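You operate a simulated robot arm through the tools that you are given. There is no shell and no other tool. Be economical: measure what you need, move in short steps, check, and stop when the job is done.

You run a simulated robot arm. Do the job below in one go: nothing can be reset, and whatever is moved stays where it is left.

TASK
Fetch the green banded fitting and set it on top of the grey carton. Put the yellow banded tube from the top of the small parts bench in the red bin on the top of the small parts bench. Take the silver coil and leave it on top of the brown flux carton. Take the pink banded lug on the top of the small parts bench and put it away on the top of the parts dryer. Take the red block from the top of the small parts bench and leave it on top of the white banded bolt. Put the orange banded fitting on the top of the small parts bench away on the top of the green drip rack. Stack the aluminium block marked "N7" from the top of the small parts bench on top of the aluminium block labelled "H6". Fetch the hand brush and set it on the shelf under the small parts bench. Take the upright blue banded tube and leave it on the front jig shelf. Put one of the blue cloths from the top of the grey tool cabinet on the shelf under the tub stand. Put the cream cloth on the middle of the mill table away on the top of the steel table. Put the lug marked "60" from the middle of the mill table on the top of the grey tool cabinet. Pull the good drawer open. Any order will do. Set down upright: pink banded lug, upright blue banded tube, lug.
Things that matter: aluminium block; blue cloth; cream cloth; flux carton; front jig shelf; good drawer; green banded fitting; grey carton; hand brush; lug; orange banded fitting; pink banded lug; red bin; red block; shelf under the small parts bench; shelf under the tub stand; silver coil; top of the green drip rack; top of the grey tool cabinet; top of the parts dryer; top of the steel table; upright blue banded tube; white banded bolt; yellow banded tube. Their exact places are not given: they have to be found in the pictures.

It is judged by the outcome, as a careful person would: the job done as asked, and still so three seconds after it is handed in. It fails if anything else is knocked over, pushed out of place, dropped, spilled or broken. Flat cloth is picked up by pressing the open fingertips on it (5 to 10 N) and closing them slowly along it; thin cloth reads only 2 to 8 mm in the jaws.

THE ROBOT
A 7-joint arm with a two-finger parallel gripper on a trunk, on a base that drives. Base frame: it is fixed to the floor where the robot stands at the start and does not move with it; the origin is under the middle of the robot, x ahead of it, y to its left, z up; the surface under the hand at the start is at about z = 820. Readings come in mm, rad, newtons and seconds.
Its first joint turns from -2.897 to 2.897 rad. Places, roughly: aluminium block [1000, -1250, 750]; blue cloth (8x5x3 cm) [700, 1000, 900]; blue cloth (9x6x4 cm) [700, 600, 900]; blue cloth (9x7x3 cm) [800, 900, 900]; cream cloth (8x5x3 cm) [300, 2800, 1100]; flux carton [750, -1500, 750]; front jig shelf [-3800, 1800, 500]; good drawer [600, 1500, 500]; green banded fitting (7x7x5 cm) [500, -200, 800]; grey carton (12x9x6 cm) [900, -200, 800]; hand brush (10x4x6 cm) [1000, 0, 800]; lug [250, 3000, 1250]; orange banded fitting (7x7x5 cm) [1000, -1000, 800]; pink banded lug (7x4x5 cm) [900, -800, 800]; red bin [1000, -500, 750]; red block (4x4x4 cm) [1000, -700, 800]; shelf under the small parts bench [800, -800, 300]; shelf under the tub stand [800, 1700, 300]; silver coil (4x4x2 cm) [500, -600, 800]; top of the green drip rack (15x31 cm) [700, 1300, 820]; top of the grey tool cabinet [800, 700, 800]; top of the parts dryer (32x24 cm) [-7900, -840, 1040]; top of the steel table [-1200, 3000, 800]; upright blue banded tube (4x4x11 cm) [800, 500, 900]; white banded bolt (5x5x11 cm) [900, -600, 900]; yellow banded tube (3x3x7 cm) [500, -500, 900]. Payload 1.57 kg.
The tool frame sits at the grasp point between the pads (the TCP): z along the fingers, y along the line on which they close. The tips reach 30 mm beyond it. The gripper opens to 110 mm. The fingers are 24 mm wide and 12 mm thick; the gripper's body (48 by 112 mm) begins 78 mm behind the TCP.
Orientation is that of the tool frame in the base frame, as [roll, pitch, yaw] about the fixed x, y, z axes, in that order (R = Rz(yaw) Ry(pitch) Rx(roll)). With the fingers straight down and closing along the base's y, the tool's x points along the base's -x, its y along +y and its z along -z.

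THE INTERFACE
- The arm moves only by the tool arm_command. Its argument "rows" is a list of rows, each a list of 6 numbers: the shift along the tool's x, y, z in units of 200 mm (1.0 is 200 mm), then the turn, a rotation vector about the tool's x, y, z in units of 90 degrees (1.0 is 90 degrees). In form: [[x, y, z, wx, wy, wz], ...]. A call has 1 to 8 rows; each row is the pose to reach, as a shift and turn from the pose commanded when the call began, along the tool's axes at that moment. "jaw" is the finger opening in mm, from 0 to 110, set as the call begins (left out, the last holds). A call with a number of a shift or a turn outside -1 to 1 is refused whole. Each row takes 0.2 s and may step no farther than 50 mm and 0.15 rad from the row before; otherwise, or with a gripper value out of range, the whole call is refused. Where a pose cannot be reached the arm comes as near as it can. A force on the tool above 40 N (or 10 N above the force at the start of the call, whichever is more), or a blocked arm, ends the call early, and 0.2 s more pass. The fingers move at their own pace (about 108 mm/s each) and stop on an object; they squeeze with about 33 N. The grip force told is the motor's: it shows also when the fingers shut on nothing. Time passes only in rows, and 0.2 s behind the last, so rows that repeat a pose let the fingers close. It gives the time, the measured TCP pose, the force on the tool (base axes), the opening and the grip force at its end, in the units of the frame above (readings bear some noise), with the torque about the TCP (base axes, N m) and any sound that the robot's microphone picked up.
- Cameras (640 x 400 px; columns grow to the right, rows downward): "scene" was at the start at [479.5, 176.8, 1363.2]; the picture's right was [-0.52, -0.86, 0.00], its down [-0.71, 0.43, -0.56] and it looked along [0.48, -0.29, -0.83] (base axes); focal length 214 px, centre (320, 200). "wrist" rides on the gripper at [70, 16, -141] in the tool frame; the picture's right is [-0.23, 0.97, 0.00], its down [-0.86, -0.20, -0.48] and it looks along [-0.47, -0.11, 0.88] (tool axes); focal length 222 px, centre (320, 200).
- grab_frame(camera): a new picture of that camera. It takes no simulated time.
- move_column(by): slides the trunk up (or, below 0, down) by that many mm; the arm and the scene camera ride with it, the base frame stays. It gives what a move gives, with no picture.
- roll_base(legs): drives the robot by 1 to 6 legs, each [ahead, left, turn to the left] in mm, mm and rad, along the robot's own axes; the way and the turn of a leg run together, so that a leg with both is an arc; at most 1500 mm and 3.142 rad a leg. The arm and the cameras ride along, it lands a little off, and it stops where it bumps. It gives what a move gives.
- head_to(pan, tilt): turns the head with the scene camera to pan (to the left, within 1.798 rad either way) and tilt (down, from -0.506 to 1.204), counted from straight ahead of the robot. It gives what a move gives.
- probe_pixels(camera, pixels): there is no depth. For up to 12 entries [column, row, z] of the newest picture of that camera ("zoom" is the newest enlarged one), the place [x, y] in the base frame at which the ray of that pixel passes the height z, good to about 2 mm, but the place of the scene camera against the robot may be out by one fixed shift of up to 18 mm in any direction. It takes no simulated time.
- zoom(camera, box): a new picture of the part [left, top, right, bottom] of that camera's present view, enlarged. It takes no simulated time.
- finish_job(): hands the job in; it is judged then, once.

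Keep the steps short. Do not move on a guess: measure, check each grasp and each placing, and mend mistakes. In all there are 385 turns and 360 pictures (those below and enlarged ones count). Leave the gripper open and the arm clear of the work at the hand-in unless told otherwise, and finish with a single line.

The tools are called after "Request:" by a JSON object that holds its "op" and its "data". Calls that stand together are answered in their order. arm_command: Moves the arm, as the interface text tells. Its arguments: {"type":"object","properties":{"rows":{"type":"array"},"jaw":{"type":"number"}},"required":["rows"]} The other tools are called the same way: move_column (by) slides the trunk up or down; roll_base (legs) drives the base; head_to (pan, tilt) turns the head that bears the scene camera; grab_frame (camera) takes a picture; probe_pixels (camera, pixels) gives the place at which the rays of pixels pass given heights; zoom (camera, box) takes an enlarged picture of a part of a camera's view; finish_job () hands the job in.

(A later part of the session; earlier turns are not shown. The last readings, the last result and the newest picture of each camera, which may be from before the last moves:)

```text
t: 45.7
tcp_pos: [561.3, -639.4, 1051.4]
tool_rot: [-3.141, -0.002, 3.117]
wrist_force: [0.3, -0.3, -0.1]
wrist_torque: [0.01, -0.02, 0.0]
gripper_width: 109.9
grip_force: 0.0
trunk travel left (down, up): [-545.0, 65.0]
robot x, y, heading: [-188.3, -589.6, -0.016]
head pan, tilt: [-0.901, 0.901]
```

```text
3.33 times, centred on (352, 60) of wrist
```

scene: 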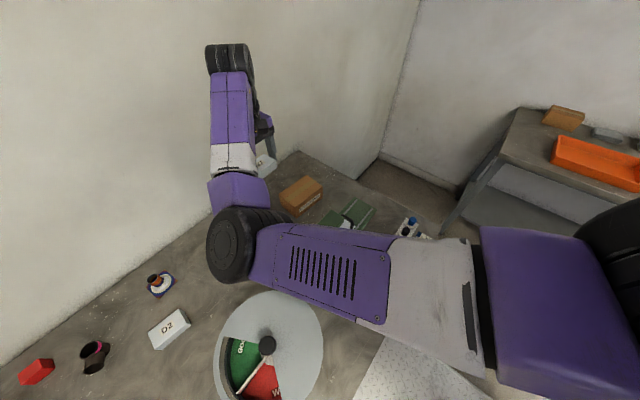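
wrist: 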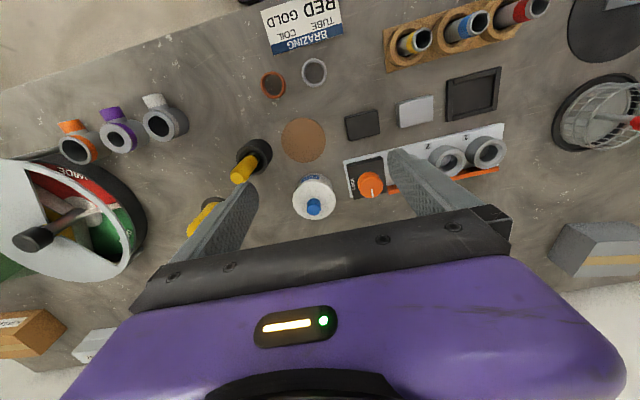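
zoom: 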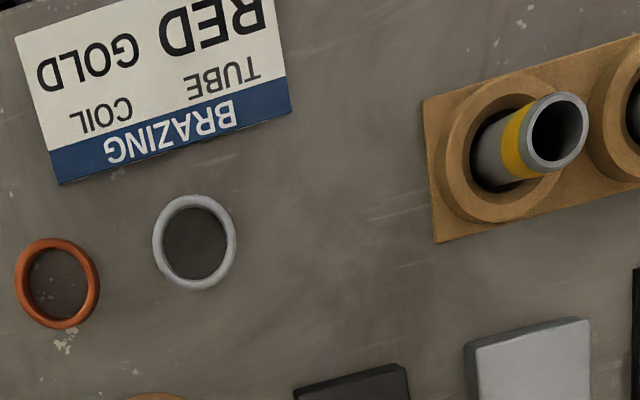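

Request:
{"op": "probe_pixels", "data": {"camera": "zoom", "pixels": [[194, 242, 835], [152, 242, 835], [236, 242, 835], [57, 283, 825], [16, 280, 825], [98, 286, 825]]}}

Request:
{"op": "arm_command", "data": {"rows": [[0.2, 0.02, 0, 0, 0, 0], [0.3, 0.04, 0.2, 0, 0, 0], [0.39, 0.05, 0.4, 0, 0, 0], [0.39, 0.05, 0.6, 0, 0, 0], [0.39, 0.05, 0.6, 0, 0, 0]], "jaw": 56}}

Request:
{"op": "grab_frame", "data": {"camera": "wrist"}}

```text
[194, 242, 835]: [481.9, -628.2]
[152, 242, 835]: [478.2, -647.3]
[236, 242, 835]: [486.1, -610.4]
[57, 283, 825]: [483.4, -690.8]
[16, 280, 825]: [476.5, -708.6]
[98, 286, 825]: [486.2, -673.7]
```

```text
t: 46.9
tcp_pos: [487.3, -629.1, 930.3]
tool_rot: [3.141, -0.002, 3.118]
wrist_force: [0.1, -0.2, -0.2]
wrist_torque: [0.01, 0.0, -0.01]
gripper_width: 56.3
grip_force: 0.2
trunk travel left (down, up): [-545.0, 65.0]
robot x, y, heading: [-189.3, -590.2, -0.026]
head pan, tilt: [-0.901, 0.901]
```

```text
318 pictures are left
```

wrist: 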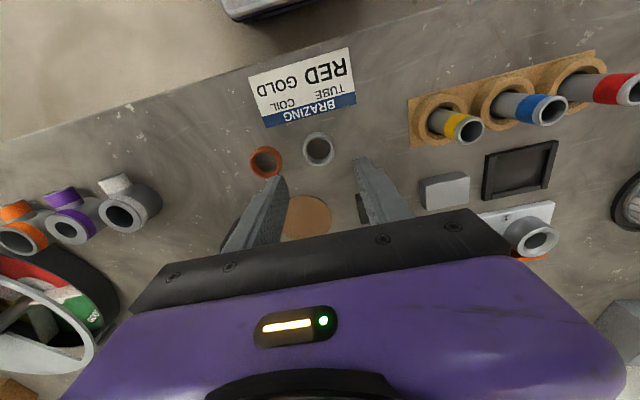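

Request:
{"op": "probe_pixels", "data": {"camera": "wrist", "pixels": [[318, 149, 835], [318, 149, 830], [303, 150, 835], [334, 148, 835], [266, 161, 828]]}}

```text
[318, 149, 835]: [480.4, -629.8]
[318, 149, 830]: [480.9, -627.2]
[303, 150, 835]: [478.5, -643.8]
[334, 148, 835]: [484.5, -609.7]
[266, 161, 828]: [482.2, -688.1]
```

Request:
{"op": "arm_command", "data": {"rows": [[0.027, 0.003, 0.15, 0, 0, 0], [0.027, 0.003, 0.3, 0, 0, 0], [0.027, 0.003, 0.385, 0, 0, 0], [0.027, 0.003, 0.385, 0, 0, 0]]}}

Request:
{"op": "zoom", "data": {"camera": "wrist", "box": [230, 90, 422, 210]}}

```text
t: 47.9
tcp_pos: [479.4, -625.0, 853.8]
tool_rot: [-3.141, 0.001, 3.116]
wrist_force: [0.5, 0.3, -0.7]
wrist_torque: [0.05, 0.06, -0.04]
gripper_width: 55.7
grip_force: 0.1
trunk travel left (down, up): [-545.0, 65.0]
robot x, y, heading: [-191.0, -590.7, -0.016]
head pan, tilt: [-0.901, 0.901]
```

```text
3.33 times, centred on (326, 150) of wrist
```

zoom: 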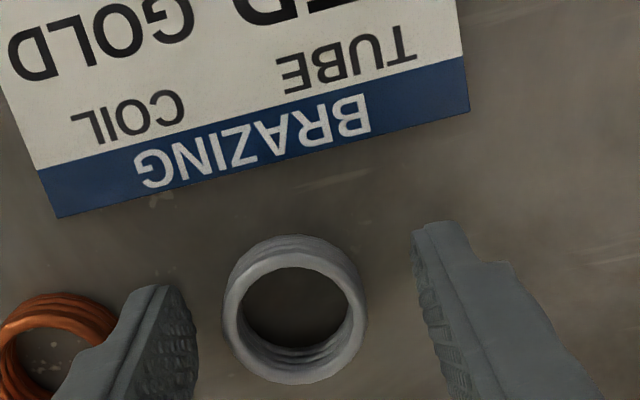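

Request:
{"op": "arm_command", "data": {"rows": [[0, -0.015, 0, 0, 0, 0], [0, -0.015, 0, 0, 0, 0], [0, -0.015, 0, 0, 0, 0]], "jaw": 20}}

Request:
{"op": "arm_command", "data": {"rows": [[0, 0, -0.1, 0, 0, 0], [0, 0, -0.3, 0, 0, 0], [0, 0, -0.5, 0, 0, 0], [0, 0, -0.7, 0, 0, 0], [0, 0, -0.9, 0, 0, 0]]}}

Request:
{"op": "grab_frame", "data": {"camera": "wrist"}}

```text
t: 48.7
tcp_pos: [479.0, -629.7, 854.2]
tool_rot: [3.141, -0.001, 3.117]
wrist_force: [0.6, 0.1, -0.4]
wrist_torque: [0.02, -0.01, 0.0]
gripper_width: 34.8
grip_force: 33.5
trunk travel left (down, up): [-545.0, 65.0]
robot x, y, heading: [-187.2, -588.9, -0.016]
head pan, tilt: [-0.901, 0.901]
```

```text
t: 49.9
tcp_pos: [478.9, -633.4, 1035.1]
tool_rot: [-3.141, -0.002, 3.117]
wrist_force: [0.2, 0.1, -0.5]
wrist_torque: [0.0, 0.0, 0.0]
gripper_width: 34.6
grip_force: 33.1
trunk travel left (down, up): [-545.0, 65.0]
robot x, y, heading: [-189.0, -590.2, -0.015]
head pan, tilt: [-0.901, 0.901]
```

```text
316 pictures are left
```

wrist: 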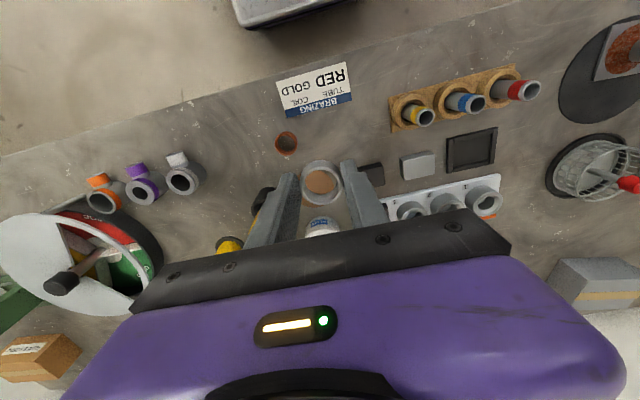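

Request:
{"op": "arm_command", "data": {"rows": [[0, 0, -0.2, 0, 0, 0], [0, 0, -0.4, 0, 0, 0], [0, 0, -0.6, 0, 0, 0]]}}

Request:
{"op": "roll_base", "data": {"legs": [[0, -910, 0.016], [180, 0, 0]]}}

Request:
{"op": "arm_command", "data": {"rows": [[-0.2, 0, 0, 0, 0, 0], [-0.4, 0, 0, 0, 0, 0], [-0.6, 0, 0, 0, 0, 0], [-0.8, 0, 0, 0, 0, 0]]}}

Request:
{"op": "grab_frame", "data": {"camera": "wrist"}}

Request:
{"op": "grab_frame", "data": {"camera": "scene"}}

```text
t: 50.7
tcp_pos: [479.9, -633.9, 1155.2]
tool_rot: [3.142, -0.002, 3.117]
wrist_force: [0.9, -0.5, -0.7]
wrist_torque: [0.0, 0.0, -0.01]
gripper_width: 34.5
grip_force: 32.9
trunk travel left (down, up): [-545.0, 65.0]
robot x, y, heading: [-190.1, -591.9, -0.016]
head pan, tilt: [-0.901, 0.901]
```

```text
t: 56.5
tcp_pos: [651.6, -1519.2, 1154.5]
tool_rot: [-3.141, 0.0, 3.121]
wrist_force: [-1.3, 0.5, 0.0]
wrist_torque: [0.0, -0.04, 0.0]
gripper_width: 34.8
grip_force: 33.1
trunk travel left (down, up): [-545.0, 65.0]
robot x, y, heading: [-17.3, -1479.9, -0.013]
head pan, tilt: [-0.901, 0.901]
```

```text
t: 57.5
tcp_pos: [808.3, -1521.2, 1155.3]
tool_rot: [-3.141, -0.001, 3.123]
wrist_force: [0.3, -0.3, 0.0]
wrist_torque: [-0.03, 0.01, 0.0]
gripper_width: 34.6
grip_force: 32.7
trunk travel left (down, up): [-545.0, 65.0]
robot x, y, heading: [-18.8, -1480.8, -0.015]
head pan, tilt: [-0.901, 0.901]
```

```text
315 pictures are left
```

wrist: 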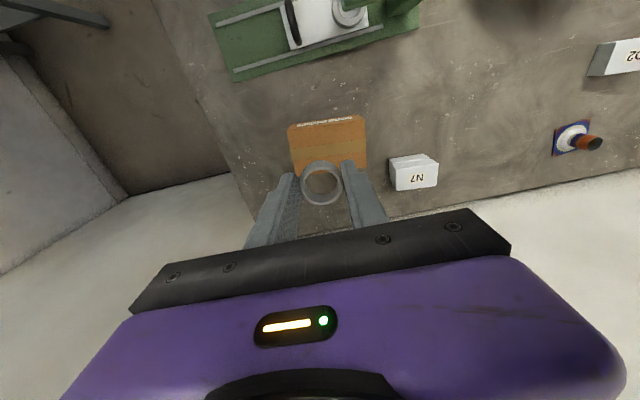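

```text
314 pictures are left
```

scene: 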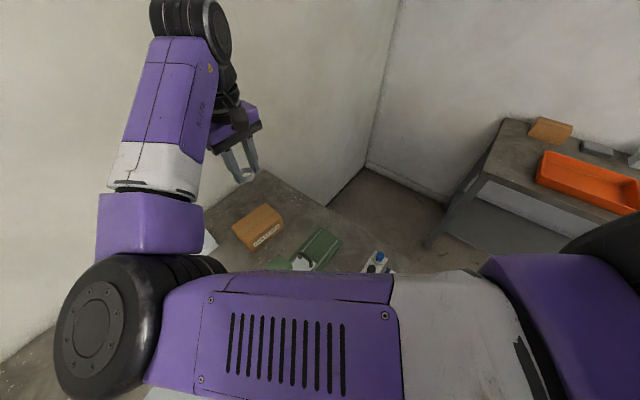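

Request:
{"op": "zoom", "data": {"camera": "wrist", "box": [260, 80, 420, 180]}}

Request:
{"op": "probe_pixels", "data": {"camera": "wrist", "pixels": [[364, 116, 880], [364, 116, 860], [288, 127, 880], [288, 127, 860]]}}

```text
4.00 times, centred on (340, 130) of wrist
```

zoom: 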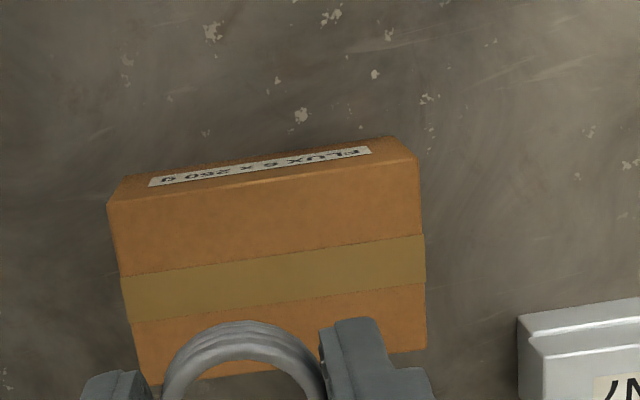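

```text
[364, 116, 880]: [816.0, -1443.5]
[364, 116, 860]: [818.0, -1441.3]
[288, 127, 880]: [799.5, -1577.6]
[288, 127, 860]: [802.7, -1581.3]
```

Request:
{"op": "probe_pixels", "data": {"camera": "zoom", "pixels": [[418, 162, 880], [418, 162, 900], [109, 205, 880], [109, 205, 900], [428, 347, 880], [147, 385, 880], [392, 137, 820]]}}

```text
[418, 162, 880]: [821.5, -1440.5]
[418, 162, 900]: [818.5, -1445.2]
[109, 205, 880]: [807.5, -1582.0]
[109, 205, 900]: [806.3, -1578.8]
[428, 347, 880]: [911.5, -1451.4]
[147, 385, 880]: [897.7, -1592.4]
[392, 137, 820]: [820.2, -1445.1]
```

Request:
{"op": "arm_command", "data": {"rows": [[-0.235, 0.01, 0, 0, 0, 0], [-0.235, 0.01, 0.2, 0, 0, 0], [-0.235, 0.01, 0.4, 0, 0, 0], [-0.235, 0.01, 0.6, 0, 0, 0], [-0.235, 0.01, 0.8, 0, 0, 0], [-0.235, 0.01, 0.97, 0, 0, 0], [-0.235, 0.01, 0.97, 0, 0, 0]]}}

Request:
{"op": "grab_frame", "data": {"camera": "wrist"}}

```text
t: 59.1
tcp_pos: [859.8, -1523.4, 960.6]
tool_rot: [3.141, -0.001, 3.119]
wrist_force: [0.0, -0.2, -0.2]
wrist_torque: [-0.03, 0.03, 0.0]
gripper_width: 34.4
grip_force: 33.2
trunk travel left (down, up): [-545.0, 65.0]
robot x, y, heading: [-17.6, -1477.8, -0.009]
head pan, tilt: [-0.901, 0.901]
```

```text
312 pictures are left
```

wrist: 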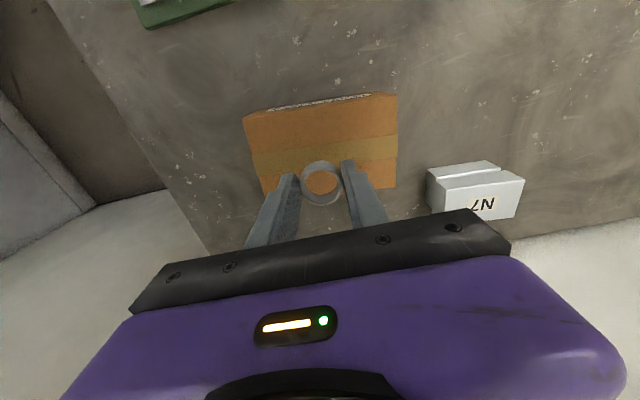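

Over the middle of the carton. Lowering gently to contact.

Request:
{"op": "arm_command", "data": {"rows": [[0.01, 0.01, 0.12, 0, 0, 0], [0.01, 0.01, 0.15, 0, 0, 0], [0.01, 0.01, 0.17, 0, 0, 0], [0.01, 0.01, 0.18, 0, 0, 0], [0.01, 0.01, 0.18, 0, 0, 0]]}}

Request:
{"op": "zoom", "data": {"camera": "wrist", "box": [220, 70, 412, 220]}}

```text
t: 60.3
tcp_pos: [859.1, -1520.5, 924.8]
tool_rot: [-3.14, -0.001, 3.122]
wrist_force: [-0.9, 0.2, 5.9]
wrist_torque: [-0.02, 0.08, -0.04]
gripper_width: 34.7
grip_force: 33.0
trunk travel left (down, up): [-545.0, 65.0]
robot x, y, heading: [-18.9, -1480.8, -0.007]
head pan, tilt: [-0.901, 0.901]
```

```text
2.67 times, centred on (316, 145) of wrist
```

zoom: 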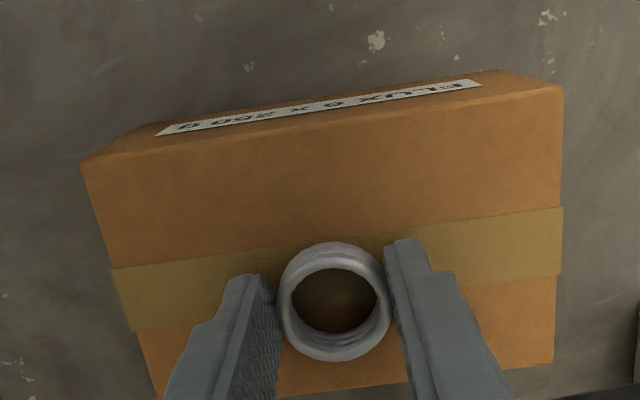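

Request:
{"op": "arm_command", "data": {"rows": [[0, 0, -0.01, 0, 0, 0], [0, 0, -0.01, 0, 0, 0], [0, 0, -0.01, 0, 0, 0], [0, 0, -0.2, 0, 0, 0], [0, 0, -0.4, 0, 0, 0], [0, 0, -0.6, 0, 0, 0], [0, 0, -0.8, 0, 0, 0]], "jaw": 70}}

Request:
{"op": "grab_frame", "data": {"camera": "wrist"}}

```text
t: 61.9
tcp_pos: [857.7, -1519.5, 1088.1]
tool_rot: [3.14, -0.001, 3.119]
wrist_force: [0.3, -0.7, -0.5]
wrist_torque: [0.01, 0.0, 0.02]
gripper_width: 70.1
grip_force: 0.1
trunk travel left (down, up): [-545.0, 65.0]
robot x, y, heading: [-20.4, -1477.7, -0.015]
head pan, tilt: [-0.901, 0.901]
```

```text
310 pictures are left
```

wrist: 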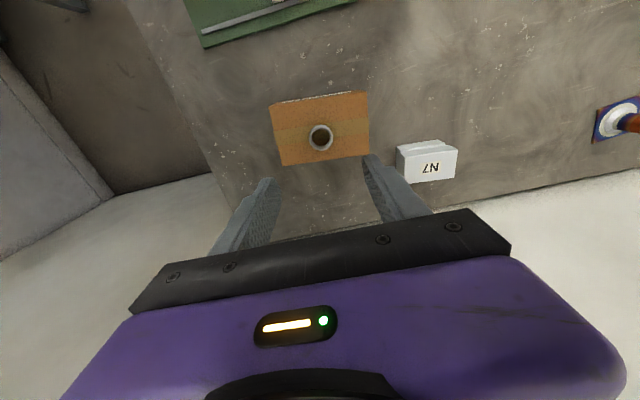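

Request:
{"op": "roll_base", "data": {"legs": [[20, 800, 0.013]]}}

Request:
{"op": "grab_frame", "data": {"camera": "wrist"}}

Request:
{"op": "head_to", "data": {"pan": 0.3, "tilt": 1.2}}

Request:
{"op": "grab_frame", "data": {"camera": "scene"}}

```text
t: 66.2
tcp_pos: [888.8, -712.3, 1087.0]
tool_rot: [3.141, -0.001, 3.121]
wrist_force: [0.5, 0.6, -0.1]
wrist_torque: [-0.01, -0.05, 0.0]
gripper_width: 70.0
grip_force: 0.0
trunk travel left (down, up): [-545.0, 65.0]
robot x, y, heading: [12.7, -670.0, -0.015]
head pan, tilt: [-0.901, 0.901]
```

```text
309 pictures are left
```

wrist: 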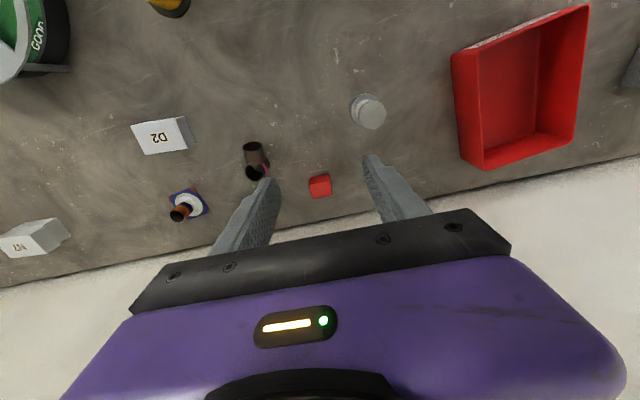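

```text
t: 67.7
tcp_pos: [889.5, -711.9, 1087.8]
tool_rot: [3.14, 0.0, 3.12]
wrist_force: [0.6, 0.0, 0.2]
wrist_torque: [0.02, 0.0, 0.01]
gripper_width: 70.1
grip_force: 0.0
trunk travel left (down, up): [-545.0, 65.0]
robot x, y, heading: [13.3, -668.5, -0.013]
head pan, tilt: [0.3, 1.201]
```

```text
308 pictures are left
```

scene: 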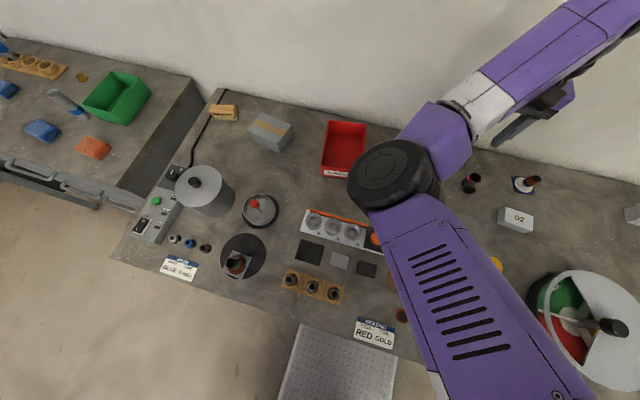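

Request:
{"op": "zoom", "data": {"camera": "wrist", "box": [240, 70, 432, 210]}}

```text
2.86 times, centred on (336, 140) of wrist
```

zoom: 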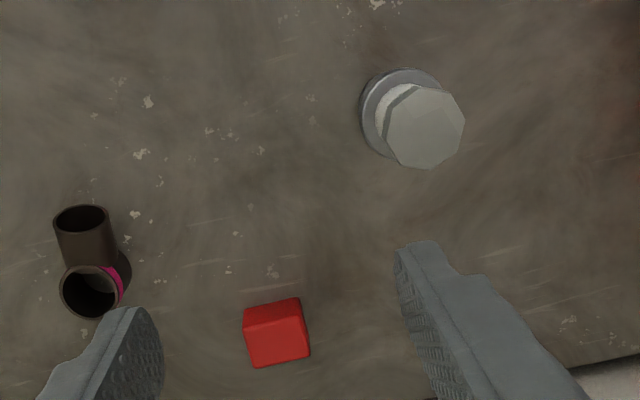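

Request:
{"op": "probe_pixels", "data": {"camera": "zoom", "pixels": [[245, 327, 860], [304, 312, 860], [311, 355, 860], [252, 368, 860], [299, 298, 820], [425, 127, 930], [425, 127, 920], [408, 120, 820], [385, 127, 930], [465, 127, 930]]}}

```text
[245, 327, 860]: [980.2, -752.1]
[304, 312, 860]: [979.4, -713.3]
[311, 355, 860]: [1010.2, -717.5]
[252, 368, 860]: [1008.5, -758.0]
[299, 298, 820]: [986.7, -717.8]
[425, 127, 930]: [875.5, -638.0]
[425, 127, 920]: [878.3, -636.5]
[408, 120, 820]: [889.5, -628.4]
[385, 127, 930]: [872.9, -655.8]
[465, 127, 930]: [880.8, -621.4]
```

Request:
{"op": "roll_base", "data": {"legs": [[40, 0, 0.014]]}}

Request:
{"op": "arm_command", "data": {"rows": [[-0.1, -0.03, 0.2, 0, 0, 0], [-0.2, -0.07, 0.4, 0, 0, 0], [-0.3, -0.12, 0.6, 0, 0, 0], [-0.3, -0.12, 0.8, 0, 0, 0], [-0.3, -0.12, 0.8, 0, 0, 0]]}}

Request:
{"op": "grab_frame", "data": {"camera": "wrist"}}

```text
t: 68.6
tcp_pos: [913.4, -706.3, 1086.7]
tool_rot: [-3.14, -0.001, 3.124]
wrist_force: [-0.1, -0.1, 0.1]
wrist_torque: [-0.01, 0.0, 0.01]
gripper_width: 70.1
grip_force: 0.1
trunk travel left (down, up): [-545.0, 65.0]
robot x, y, heading: [36.8, -670.9, -0.008]
head pan, tilt: [0.3, 1.201]
stopped in leg 1: the robot was blocked; the commanded pose is now the measured one
```

```text
t: 69.8
tcp_pos: [976.0, -728.9, 923.2]
tool_rot: [-3.141, -0.002, 3.124]
wrist_force: [-0.1, 0.7, -0.3]
wrist_torque: [0.03, 0.0, 0.01]
gripper_width: 70.2
grip_force: 0.1
trunk travel left (down, up): [-545.0, 65.0]
robot x, y, heading: [39.3, -671.0, -0.008]
head pan, tilt: [0.3, 1.201]
```

```text
306 pictures are left
```

wrist: 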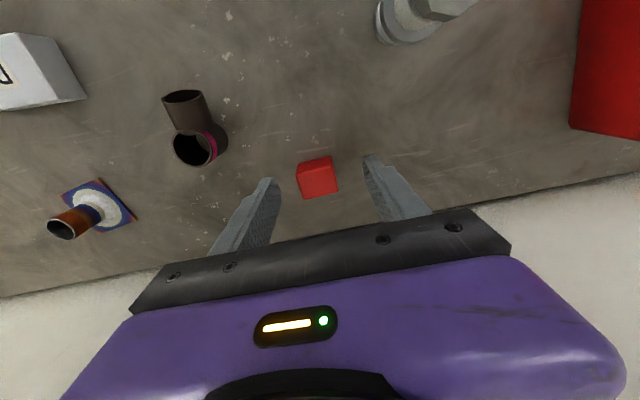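

Request:
{"op": "zoom", "data": {"camera": "wrist", "box": [256, 130, 384, 210]}}

```text
5.00 times, centred on (320, 170) of wrist
```

zoom: 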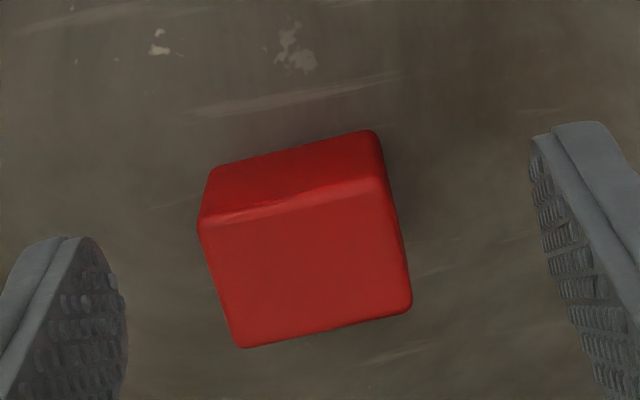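

Request:
{"op": "probe_pixels", "data": {"camera": "zoom", "pixels": [[200, 220, 858], [385, 180, 858], [411, 305, 858], [241, 348, 858], [378, 132, 820], [208, 170, 820]]}}

```text
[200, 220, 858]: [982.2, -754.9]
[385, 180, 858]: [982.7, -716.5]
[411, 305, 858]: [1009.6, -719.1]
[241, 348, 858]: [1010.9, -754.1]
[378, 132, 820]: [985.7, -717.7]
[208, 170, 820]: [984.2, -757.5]
```

Request:
{"op": "arm_command", "data": {"rows": [[-0.105, -0.033, 0.1, 0, 0, 0], [-0.105, -0.033, 0.25, 0, 0, 0], [-0.105, -0.033, 0.35, 0, 0, 0], [-0.105, -0.033, 0.35, 0, 0, 0]]}}

Request:
{"op": "zoom", "data": {"camera": "wrist", "box": [224, 100, 416, 220]}}

```text
t: 70.8
tcp_pos: [994.4, -738.0, 854.5]
tool_rot: [3.141, -0.002, 3.125]
wrist_force: [0.6, 0.6, 0.7]
wrist_torque: [0.01, -0.01, -0.02]
gripper_width: 69.9
grip_force: 0.0
trunk travel left (down, up): [-545.0, 65.0]
robot x, y, heading: [39.3, -670.7, -0.013]
head pan, tilt: [0.3, 1.201]
```

```text
3.33 times, centred on (320, 160) of wrist
```

zoom: 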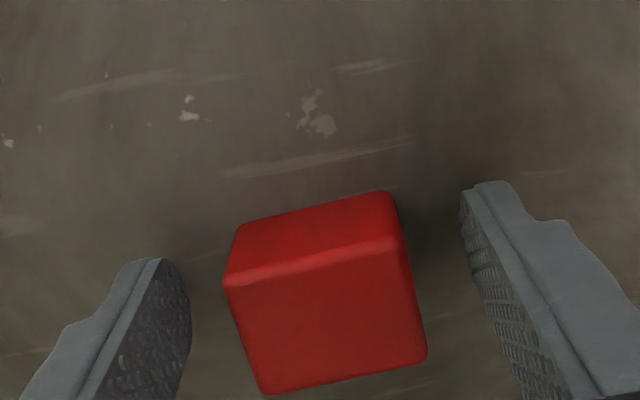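

Close and lift.

Request:
{"op": "arm_command", "data": {"rows": [[0, 0, 0, 0, 0, 0], [0, 0, 0, 0, 0, 0], [0, 0, 0, 0, 0, 0], [0, 0, 0, 0, 0, 0]], "jaw": 20}}

Request:
{"op": "arm_command", "data": {"rows": [[0, 0, -0.2, 0, 0, 0], [0, 0, -0.4, 0, 0, 0], [0.15, 0.1, -0.6, 0, 0, 0], [0.3, 0.2, -0.8, 0, 0, 0], [0.45, 0.3, -0.9, 0, 0, 0], [0.6, 0.4, -0.9, 0, 0, 0], [0.6, 0.4, -0.9, 0, 0, 0]]}}

Request:
{"op": "grab_frame", "data": {"camera": "wrist"}}

```text
t: 71.8
tcp_pos: [993.9, -738.6, 854.2]
tool_rot: [-3.141, -0.001, 3.125]
wrist_force: [0.5, 0.2, -0.2]
wrist_torque: [0.0, 0.0, -0.01]
gripper_width: 39.3
grip_force: 32.5
trunk travel left (down, up): [-545.0, 65.0]
robot x, y, heading: [37.1, -668.6, -0.009]
head pan, tilt: [0.3, 1.201]
```

```text
refused: row 3 steps farther than a row can; nothing moved
```

```text
303 pictures are left
```

wrist: 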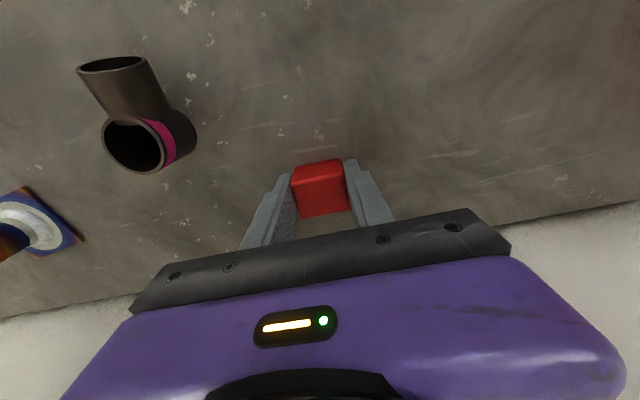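

Request:
{"op": "arm_command", "data": {"rows": [[0, 0, -0.2, 0, 0, 0], [0, 0, -0.4, 0, 0, 0], [0, 0, -0.6, 0, 0, 0], [0, 0, -0.8, 0, 0, 0], [0.15, 0.1, -0.9, 0, 0, 0], [0.3, 0.2, -0.9, 0, 0, 0], [0.45, 0.3, -0.9, 0, 0, 0], [0.6, 0.4, -0.9, 0, 0, 0]]}}

Request:
{"op": "grab_frame", "data": {"camera": "wrist"}}

```text
t: 73.6
tcp_pos: [876.9, -655.4, 1038.6]
tool_rot: [-3.142, -0.002, 3.123]
wrist_force: [0.1, 0.6, -2.0]
wrist_torque: [0.02, 0.04, -0.03]
gripper_width: 38.9
grip_force: 33.0
trunk travel left (down, up): [-545.0, 65.0]
robot x, y, heading: [38.2, -663.4, -0.006]
head pan, tilt: [0.3, 1.201]
```

```text
302 pictures are left
```

wrist: 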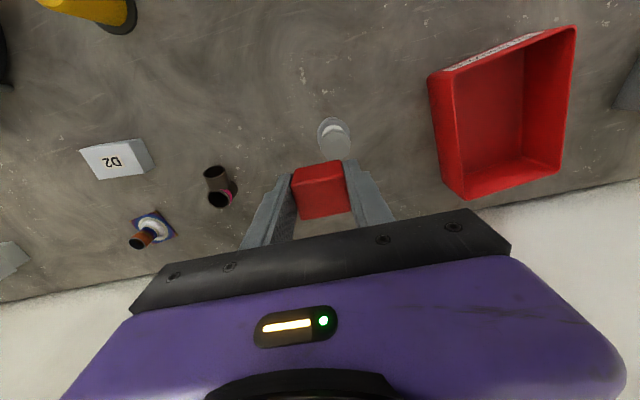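

Request:
{"op": "zoom", "data": {"camera": "wrist", "box": [272, 90, 400, 170]}}

```text
5.00 times, centred on (336, 130) of wrist
```

zoom: 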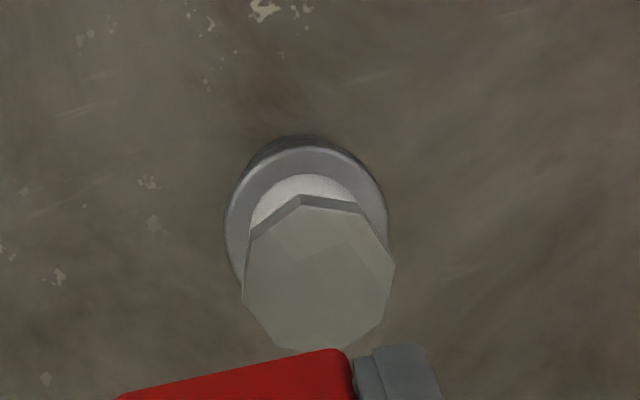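

Request:
{"op": "probe_pixels", "data": {"camera": "zoom", "pixels": [[319, 277, 930], [319, 277, 920], [319, 277, 940], [245, 277, 930], [395, 267, 930], [300, 200, 930], [325, 352, 930], [306, 222, 840], [306, 222, 860], [224, 222, 840], [388, 222, 840]]}}

```text
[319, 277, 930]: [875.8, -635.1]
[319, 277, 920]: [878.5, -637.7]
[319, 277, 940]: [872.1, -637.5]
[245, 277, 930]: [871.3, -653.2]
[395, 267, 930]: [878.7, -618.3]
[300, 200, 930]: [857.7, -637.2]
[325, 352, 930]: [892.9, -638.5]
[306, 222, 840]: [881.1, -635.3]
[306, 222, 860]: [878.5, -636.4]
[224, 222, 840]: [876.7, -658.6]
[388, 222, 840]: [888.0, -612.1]
```

Request:
{"op": "arm_command", "data": {"rows": [[0.019, 0.094, 0, 0, 0, 0], [0.019, 0.094, 0.15, 0, 0, 0], [0.019, 0.094, 0.32, 0, 0, 0], [0.019, 0.094, 0.32, 0, 0, 0]]}}

Request:
{"op": "zoom", "data": {"camera": "wrist", "box": [224, 80, 416, 230]}}

```text
t: 74.6
tcp_pos: [870.1, -635.7, 974.9]
tool_rot: [3.142, -0.003, 3.126]
wrist_force: [-0.7, -0.4, -0.8]
wrist_torque: [-0.05, 0.01, 0.02]
gripper_width: 39.2
grip_force: 33.5
trunk travel left (down, up): [-545.0, 65.0]
robot x, y, heading: [40.3, -667.5, -0.006]
head pan, tilt: [0.3, 1.201]
```

```text
2.67 times, centred on (320, 155) of wrist
```

zoom: 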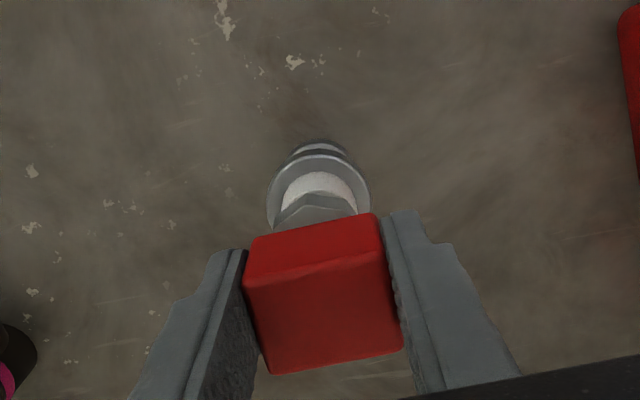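

Request:
{"op": "arm_command", "data": {"rows": [[-0.012, 0, 0.02, 0, 0, 0], [-0.012, 0, 0.035, 0, 0, 0], [-0.012, 0, 0.045, 0, 0, 0], [-0.012, 0, 0.05, 0, 0, 0], [-0.012, 0, 0.05, 0, 0, 0]]}}

```text
t: 75.8
tcp_pos: [873.7, -636.8, 962.8]
tool_rot: [3.141, -0.001, 3.127]
wrist_force: [1.2, 0.2, -0.4]
wrist_torque: [0.02, 0.01, -0.02]
gripper_width: 39.1
grip_force: 32.9
trunk travel left (down, up): [-545.0, 65.0]
robot x, y, heading: [36.0, -667.5, -0.012]
head pan, tilt: [0.3, 1.201]
```

Request:
{"op": "arm_command", "data": {"rows": [[0, 0, 0.007, 0, 0, 0], [0, 0, 0.014, 0, 0, 0], [0, 0, 0.014, 0, 0, 0]]}}

Request:
{"op": "zoom", "data": {"camera": "wrist", "box": [224, 80, 416, 230]}}

```text
t: 76.6
tcp_pos: [874.3, -636.8, 961.0]
tool_rot: [-3.141, -0.002, 3.127]
wrist_force: [-0.3, -0.8, -0.5]
wrist_torque: [-0.01, -0.01, 0.0]
gripper_width: 39.3
grip_force: 33.2
trunk travel left (down, up): [-545.0, 65.0]
robot x, y, heading: [36.6, -669.3, -0.007]
head pan, tilt: [0.3, 1.201]
```

```text
2.67 times, centred on (320, 155) of wrist
```

zoom: 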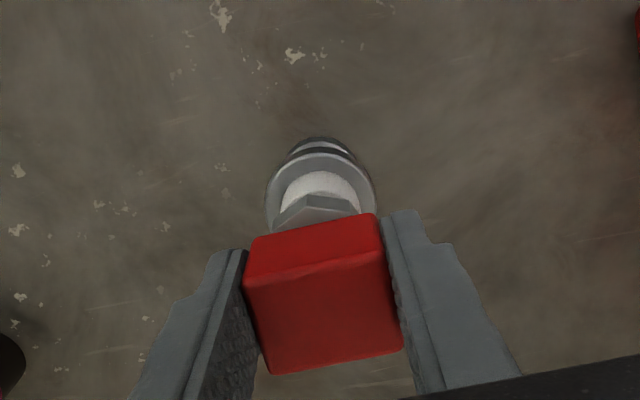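

Request:
{"op": "arm_command", "data": {"rows": [[0, 0, 0.007, 0, 0, 0], [0, 0, 0.014, 0, 0, 0], [0, 0, 0.02, 0, 0, 0], [0, 0, 0.02, 0, 0, 0]]}}

```text
t: 77.6
tcp_pos: [875.3, -636.9, 957.2]
tool_rot: [3.141, -0.002, 3.127]
wrist_force: [-1.1, 0.3, 1.8]
wrist_torque: [-0.02, 0.07, 0.0]
gripper_width: 39.1
grip_force: 33.0
trunk travel left (down, up): [-545.0, 65.0]
robot x, y, heading: [38.4, -669.3, -0.008]
head pan, tilt: [0.3, 1.201]
```

Request:
{"op": "arm_command", "data": {"rows": [[0, 0, 0, 0, 0, 0], [0, 0, 0, 0, 0, 0], [0, 0, 0, 0, 0, 0]], "jaw": 64}}

Request:
{"op": "zoom", "data": {"camera": "wrist", "box": [224, 80, 416, 230]}}

Request:
{"op": "arm_command", "data": {"rows": [[0, 0, -0.1, 0, 0, 0], [0, 0, -0.3, 0, 0, 0], [0, 0, -0.5, 0, 0, 0], [0, 0, -0.7, 0, 0, 0]]}}

Request:
{"op": "grab_frame", "data": {"camera": "wrist"}}

```text
t: 78.4
tcp_pos: [874.6, -636.2, 955.9]
tool_rot: [3.141, 0.001, 3.127]
wrist_force: [-1.4, -0.1, 0.2]
wrist_torque: [0.02, -0.02, 0.04]
gripper_width: 64.0
grip_force: 0.0
trunk travel left (down, up): [-545.0, 65.0]
robot x, y, heading: [41.4, -666.8, -0.014]
head pan, tilt: [0.3, 1.201]
```

```text
2.67 times, centred on (320, 155) of wrist
```

zoom: 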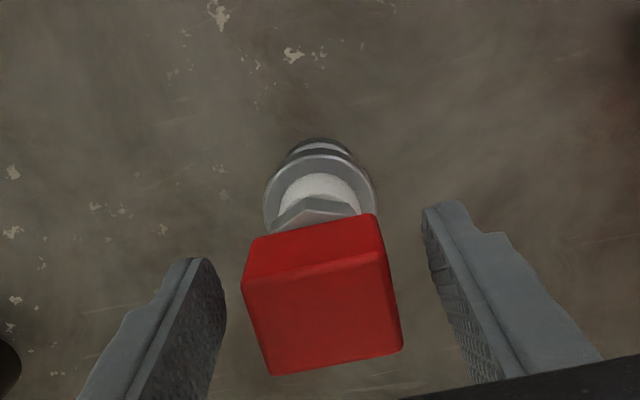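

```text
t: 79.4
tcp_pos: [876.4, -635.9, 1094.3]
tool_rot: [3.141, -0.001, 3.126]
wrist_force: [-1.1, 0.2, 0.3]
wrist_torque: [0.01, 0.0, 0.01]
gripper_width: 63.9
grip_force: 0.1
trunk travel left (down, up): [-545.0, 65.0]
robot x, y, heading: [40.2, -667.8, -0.006]
head pan, tilt: [0.3, 1.201]
```

```text
297 pictures are left
```

wrist: 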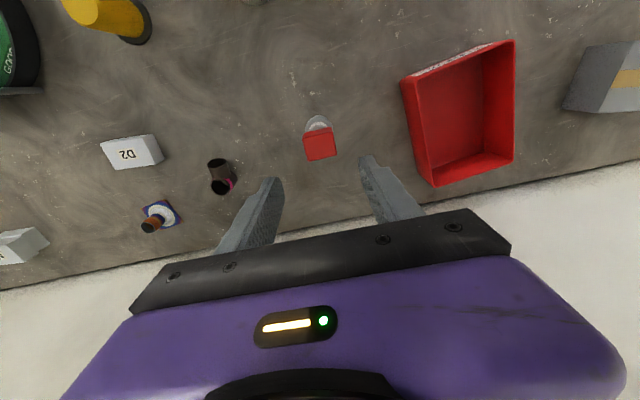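

Request:
{"op": "probe_pixels", "data": {"camera": "wrist", "pixels": [[402, 80, 880], [402, 80, 860], [514, 41, 880], [513, 158, 880], [435, 186, 880], [470, 115, 825], [421, 173, 820], [470, 163, 830]]}}

Request:
{"op": "roll_base", "data": {"legs": [[-220, 60, 0]]}}

Request:
{"op": "arm_command", "data": {"rows": [[0.2, 0.1, 0, 0, 0, 0], [0.4, 0.2, 0, 0, 0, 0], [0.6, 0.3, 0, 0, 0, 0], [0.65, 0.4, 0, 0, 0, 0], [0.65, 0.5, 0, 0, 0, 0]]}}

Request:
{"op": "grab_frame", "data": {"camera": "wrist"}}

```text
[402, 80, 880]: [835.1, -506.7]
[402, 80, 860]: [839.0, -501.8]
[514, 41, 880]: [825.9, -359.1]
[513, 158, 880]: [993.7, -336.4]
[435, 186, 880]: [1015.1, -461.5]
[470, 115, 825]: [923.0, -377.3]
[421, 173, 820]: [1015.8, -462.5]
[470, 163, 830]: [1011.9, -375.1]
```

```text
t: 81.1
tcp_pos: [656.0, -571.8, 1093.8]
tool_rot: [3.141, -0.002, 3.128]
wrist_force: [0.6, 0.3, -0.3]
wrist_torque: [-0.03, -0.02, -0.01]
gripper_width: 64.0
grip_force: 0.0
trunk travel left (down, up): [-545.0, 65.0]
robot x, y, heading: [-185.6, -600.9, -0.008]
head pan, tilt: [0.3, 1.201]
```

```text
t: 82.3
tcp_pos: [526.0, -470.8, 1095.3]
tool_rot: [-3.141, -0.001, 3.126]
wrist_force: [-0.4, 0.4, 0.2]
wrist_torque: [-0.02, -0.05, 0.0]
gripper_width: 64.1
grip_force: 0.1
trunk travel left (down, up): [-545.0, 65.0]
robot x, y, heading: [-184.4, -603.5, -0.007]
head pan, tilt: [0.3, 1.201]
```

```text
296 pictures are left
```

wrist: 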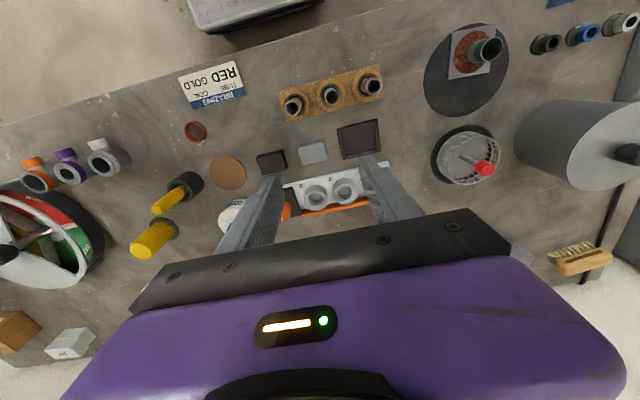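

Request:
{"op": "arm_command", "data": {"rows": [[0.05, -0.1, 0.1, 0, 0, 0], [0.1, -0.19, 0.3, 0, 0, 0], [0.12, -0.19, 0.5, 0, 0, 0], [0.12, -0.19, 0.6, 0, 0, 0], [0.12, -0.19, 0.6, 0, 0, 0]], "jaw": 50}}

Request:
{"op": "zoom", "data": {"camera": "wrist", "box": [240, 60, 432, 180]}}

```text
t: 83.5
tcp_pos: [503.8, -509.8, 971.9]
tool_rot: [3.14, -0.003, 3.126]
wrist_force: [0.2, -0.1, 0.5]
wrist_torque: [0.0, 0.03, -0.02]
gripper_width: 50.3
grip_force: 0.1
trunk travel left (down, up): [-545.0, 65.0]
robot x, y, heading: [-180.4, -602.5, -0.009]
head pan, tilt: [0.3, 1.201]
```

```text
3.33 times, centred on (336, 120) of wrist
```

zoom: 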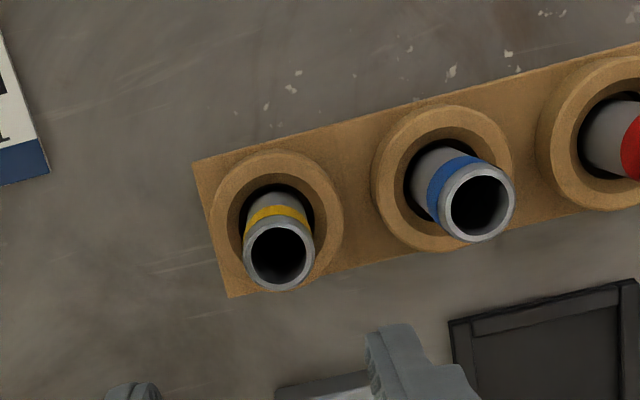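

Request:
{"op": "probe_pixels", "data": {"camera": "zoom", "pixels": [[279, 256, 880], [279, 256, 890], [279, 256, 870], [244, 256, 880], [314, 256, 880], [274, 222, 820], [282, 215, 845], [444, 175, 845], [478, 200, 880]]}}

```text
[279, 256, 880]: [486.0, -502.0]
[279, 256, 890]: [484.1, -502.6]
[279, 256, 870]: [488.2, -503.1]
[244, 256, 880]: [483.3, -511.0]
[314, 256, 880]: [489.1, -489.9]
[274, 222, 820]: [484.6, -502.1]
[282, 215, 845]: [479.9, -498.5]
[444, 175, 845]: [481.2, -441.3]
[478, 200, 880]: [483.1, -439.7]
```

Request:
{"op": "arm_command", "data": {"rows": [[0.088, 0.037, 0, 0, 0, 0], [0.088, 0.037, 0.2, 0, 0, 0], [0.088, 0.037, 0.38, 0, 0, 0], [0.088, 0.037, 0.44, 0, 0, 0], [0.088, 0.037, 0.44, 0, 0, 0]]}}

Request:
{"op": "zoom", "data": {"camera": "wrist", "box": [224, 90, 416, 210]}}

```text
t: 84.7
tcp_pos: [484.4, -501.2, 884.0]
tool_rot: [-3.14, -0.001, 3.123]
wrist_force: [0.4, 0.4, -0.3]
wrist_torque: [0.0, -0.02, 0.01]
gripper_width: 50.3
grip_force: 0.0
trunk travel left (down, up): [-545.0, 65.0]
robot x, y, heading: [-181.9, -602.2, -0.009]
head pan, tilt: [0.3, 1.201]
```

```text
3.33 times, centred on (320, 150) of wrist
```

zoom: 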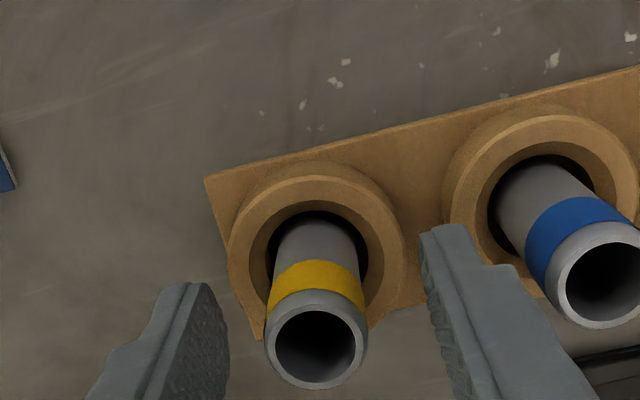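

Request:
{"op": "arm_command", "data": {"rows": [[0, 0, 0.02, 0, 0, 0], [0, 0, 0.02, 0, 0, 0], [0, 0, 0.02, 0, 0, 0], [0, 0, 0.02, 0, 0, 0]], "jaw": 10}}

Request:
{"op": "arm_command", "data": {"rows": [[0, 0, -0.1, 0, 0, 0], [0, 0, -0.3, 0, 0, 0], [0, 0, -0.5, 0, 0, 0], [0, 0, -0.7, 0, 0, 0], [0, 0, -0.9, 0, 0, 0]]}}

Request:
{"op": "grab_frame", "data": {"camera": "wrist"}}

```text
t: 85.7
tcp_pos: [484.7, -501.3, 881.9]
tool_rot: [3.141, 0.0, 3.126]
wrist_force: [-0.1, -1.9, 13.2]
wrist_torque: [-0.04, 0.06, 0.03]
gripper_width: 20.6
grip_force: 33.1
trunk travel left (down, up): [-545.0, 65.0]
robot x, y, heading: [-180.1, -600.0, -0.013]
head pan, tilt: [0.3, 1.201]
```

```text
t: 86.9
tcp_pos: [486.2, -500.5, 1062.8]
tool_rot: [3.14, -0.001, 3.126]
wrist_force: [0.5, 0.1, -0.5]
wrist_torque: [-0.03, -0.03, 0.01]
gripper_width: 20.6
grip_force: 32.9
trunk travel left (down, up): [-545.0, 65.0]
robot x, y, heading: [-180.4, -604.7, -0.009]
head pan, tilt: [0.3, 1.201]
```

```text
293 pictures are left
```

wrist: 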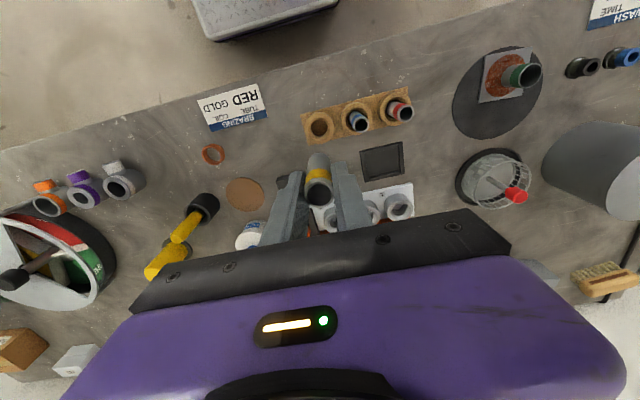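

Request:
{"op": "roll_base", "data": {"legs": [[195, 60, 0.01]]}}

Request:
{"op": "arm_command", "data": {"rows": [[-0.2, 0.05, 0, 0, 0, 0], [-0.4, 0.1, 0, 0, 0, 0], [-0.6, 0.15, 0, 0, 0, 0], [-0.8, 0.15, 0, 0, 0, 0], [-1.0, 0.15, 0, 0, 0, 0]]}}

Request:
{"op": "grab_frame", "data": {"camera": "wrist"}}

```text
t: 88.5
tcp_pos: [679.5, -438.0, 1063.1]
tool_rot: [-3.141, -0.001, 3.133]
wrist_force: [-0.8, -0.1, -1.0]
wrist_torque: [0.01, -0.03, -0.06]
gripper_width: 20.6
grip_force: 33.3
trunk travel left (down, up): [-545.0, 65.0]
robot x, y, heading: [15.3, -547.2, -0.003]
head pan, tilt: [0.3, 1.201]
```

```text
t: 89.8
tcp_pos: [879.5, -406.0, 1061.5]
tool_rot: [3.141, -0.001, 3.132]
wrist_force: [-0.6, 0.0, -0.9]
wrist_torque: [-0.03, -0.03, -0.01]
gripper_width: 20.4
grip_force: 33.1
trunk travel left (down, up): [-545.0, 65.0]
robot x, y, heading: [14.0, -544.9, -0.001]
head pan, tilt: [0.3, 1.201]
```

```text
292 pictures are left
```

wrist: 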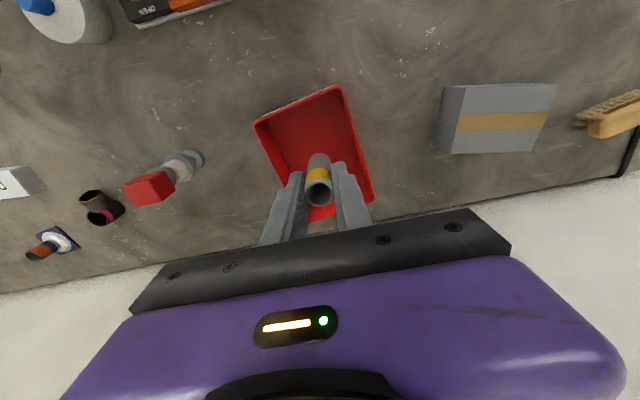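

Request:
{"op": "probe_pixels", "data": {"camera": "wrist", "pixels": [[254, 123, 870], [341, 85, 870], [374, 198, 870], [280, 135, 828], [338, 105, 828], [360, 180, 828]]}}

```text
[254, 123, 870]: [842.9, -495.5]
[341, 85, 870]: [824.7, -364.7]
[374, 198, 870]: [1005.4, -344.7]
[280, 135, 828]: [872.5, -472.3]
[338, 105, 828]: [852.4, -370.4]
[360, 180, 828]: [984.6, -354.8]
```

Request:
{"op": "arm_command", "data": {"rows": [[-0.18, -0.06, 0, 0, 0, 0], [-0.18, -0.06, 0.2, 0, 0, 0], [-0.18, -0.06, 0.4, 0, 0, 0], [-0.18, -0.06, 0.6, 0, 0, 0], [-0.18, -0.06, 0.75, 0, 0, 0], [-0.18, -0.06, 0.8, 0, 0, 0], [-0.18, -0.06, 0.8, 0, 0, 0]]}}

Request:
{"op": "grab_frame", "data": {"camera": "wrist"}}

```text
t: 91.3
tcp_pos: [914.4, -421.0, 902.1]
tool_rot: [3.142, -0.002, 3.133]
wrist_force: [0.2, 0.0, -1.4]
wrist_torque: [-0.03, 0.01, 0.01]
gripper_width: 20.7
grip_force: 33.1
trunk travel left (down, up): [-545.0, 65.0]
robot x, y, heading: [11.9, -546.6, -0.001]
head pan, tilt: [0.3, 1.201]
```

```text
291 pictures are left
```

wrist: 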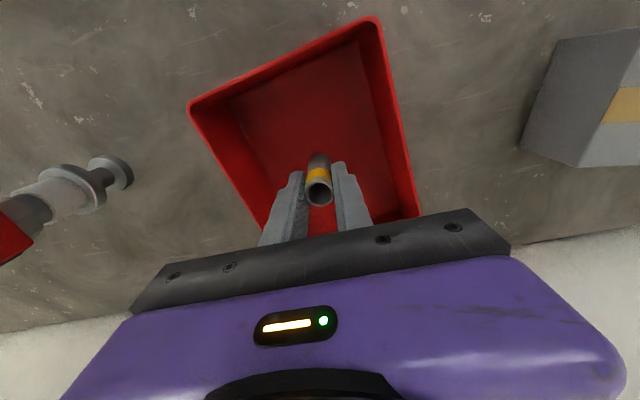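

Request:
{"op": "arm_command", "data": {"rows": [[0, 0, 0.04, 0, 0, 0], [0, 0, 0.06, 0, 0, 0], [0, 0, 0.08, 0, 0, 0], [0, 0, 0.1, 0, 0, 0], [0, 0, 0.11, 0, 0, 0]]}}

```text
t: 92.5
tcp_pos: [916.5, -422.8, 882.4]
tool_rot: [-3.141, 0.004, 3.132]
wrist_force: [-3.0, -2.2, 27.9]
wrist_torque: [0.05, 0.16, -0.02]
gripper_width: 20.7
grip_force: 32.6
trunk travel left (down, up): [-545.0, 65.0]
robot x, y, heading: [14.1, -544.6, 0.002]
head pan, tilt: [0.3, 1.201]
```

Contact with the bin floor; easing up slightly and releasing.

Request:
{"op": "arm_command", "data": {"rows": [[0, 0, -0.015, 0, 0, 0], [0, 0, -0.015, 0, 0, 0]]}}

Request:
{"op": "arm_command", "data": {"rows": [[0, 0, 0, 0, 0, 0], [0, 0, 0, 0, 0, 0], [0, 0, -0.2, 0, 0, 0], [0, 0, -0.4, 0, 0, 0], [0, 0, -0.6, 0, 0, 0], [0, 0, -0.8, 0, 0, 0]], "jaw": 44}}

Request:
{"op": "grab_frame", "data": {"camera": "wrist"}}

```text
t: 93.2
tcp_pos: [915.8, -421.3, 882.6]
tool_rot: [-3.141, -0.002, 3.131]
wrist_force: [3.6, 1.0, 10.6]
wrist_torque: [0.16, -0.29, -0.03]
gripper_width: 20.5
grip_force: 33.6
trunk travel left (down, up): [-545.0, 65.0]
robot x, y, heading: [12.7, -548.2, -0.001]
head pan, tilt: [0.3, 1.201]
```

```text
t: 94.5
tcp_pos: [916.1, -420.1, 1041.5]
tool_rot: [-3.141, -0.003, 3.132]
wrist_force: [0.3, 0.4, 0.3]
wrist_torque: [0.03, 0.01, -0.01]
gripper_width: 44.1
grip_force: 0.1
trunk travel left (down, up): [-545.0, 65.0]
robot x, y, heading: [13.0, -546.6, -0.0]
head pan, tilt: [0.3, 1.201]
```

```text
290 pictures are left
```

wrist: 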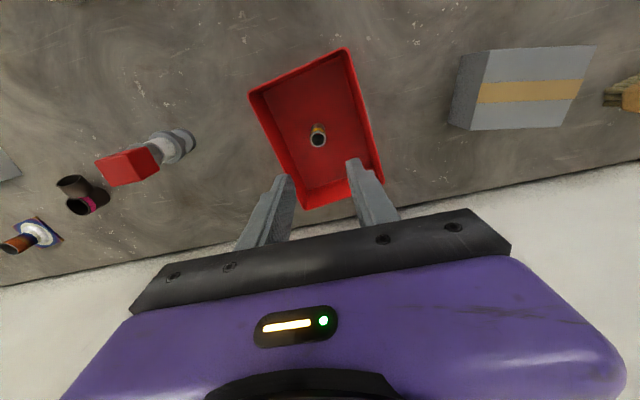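

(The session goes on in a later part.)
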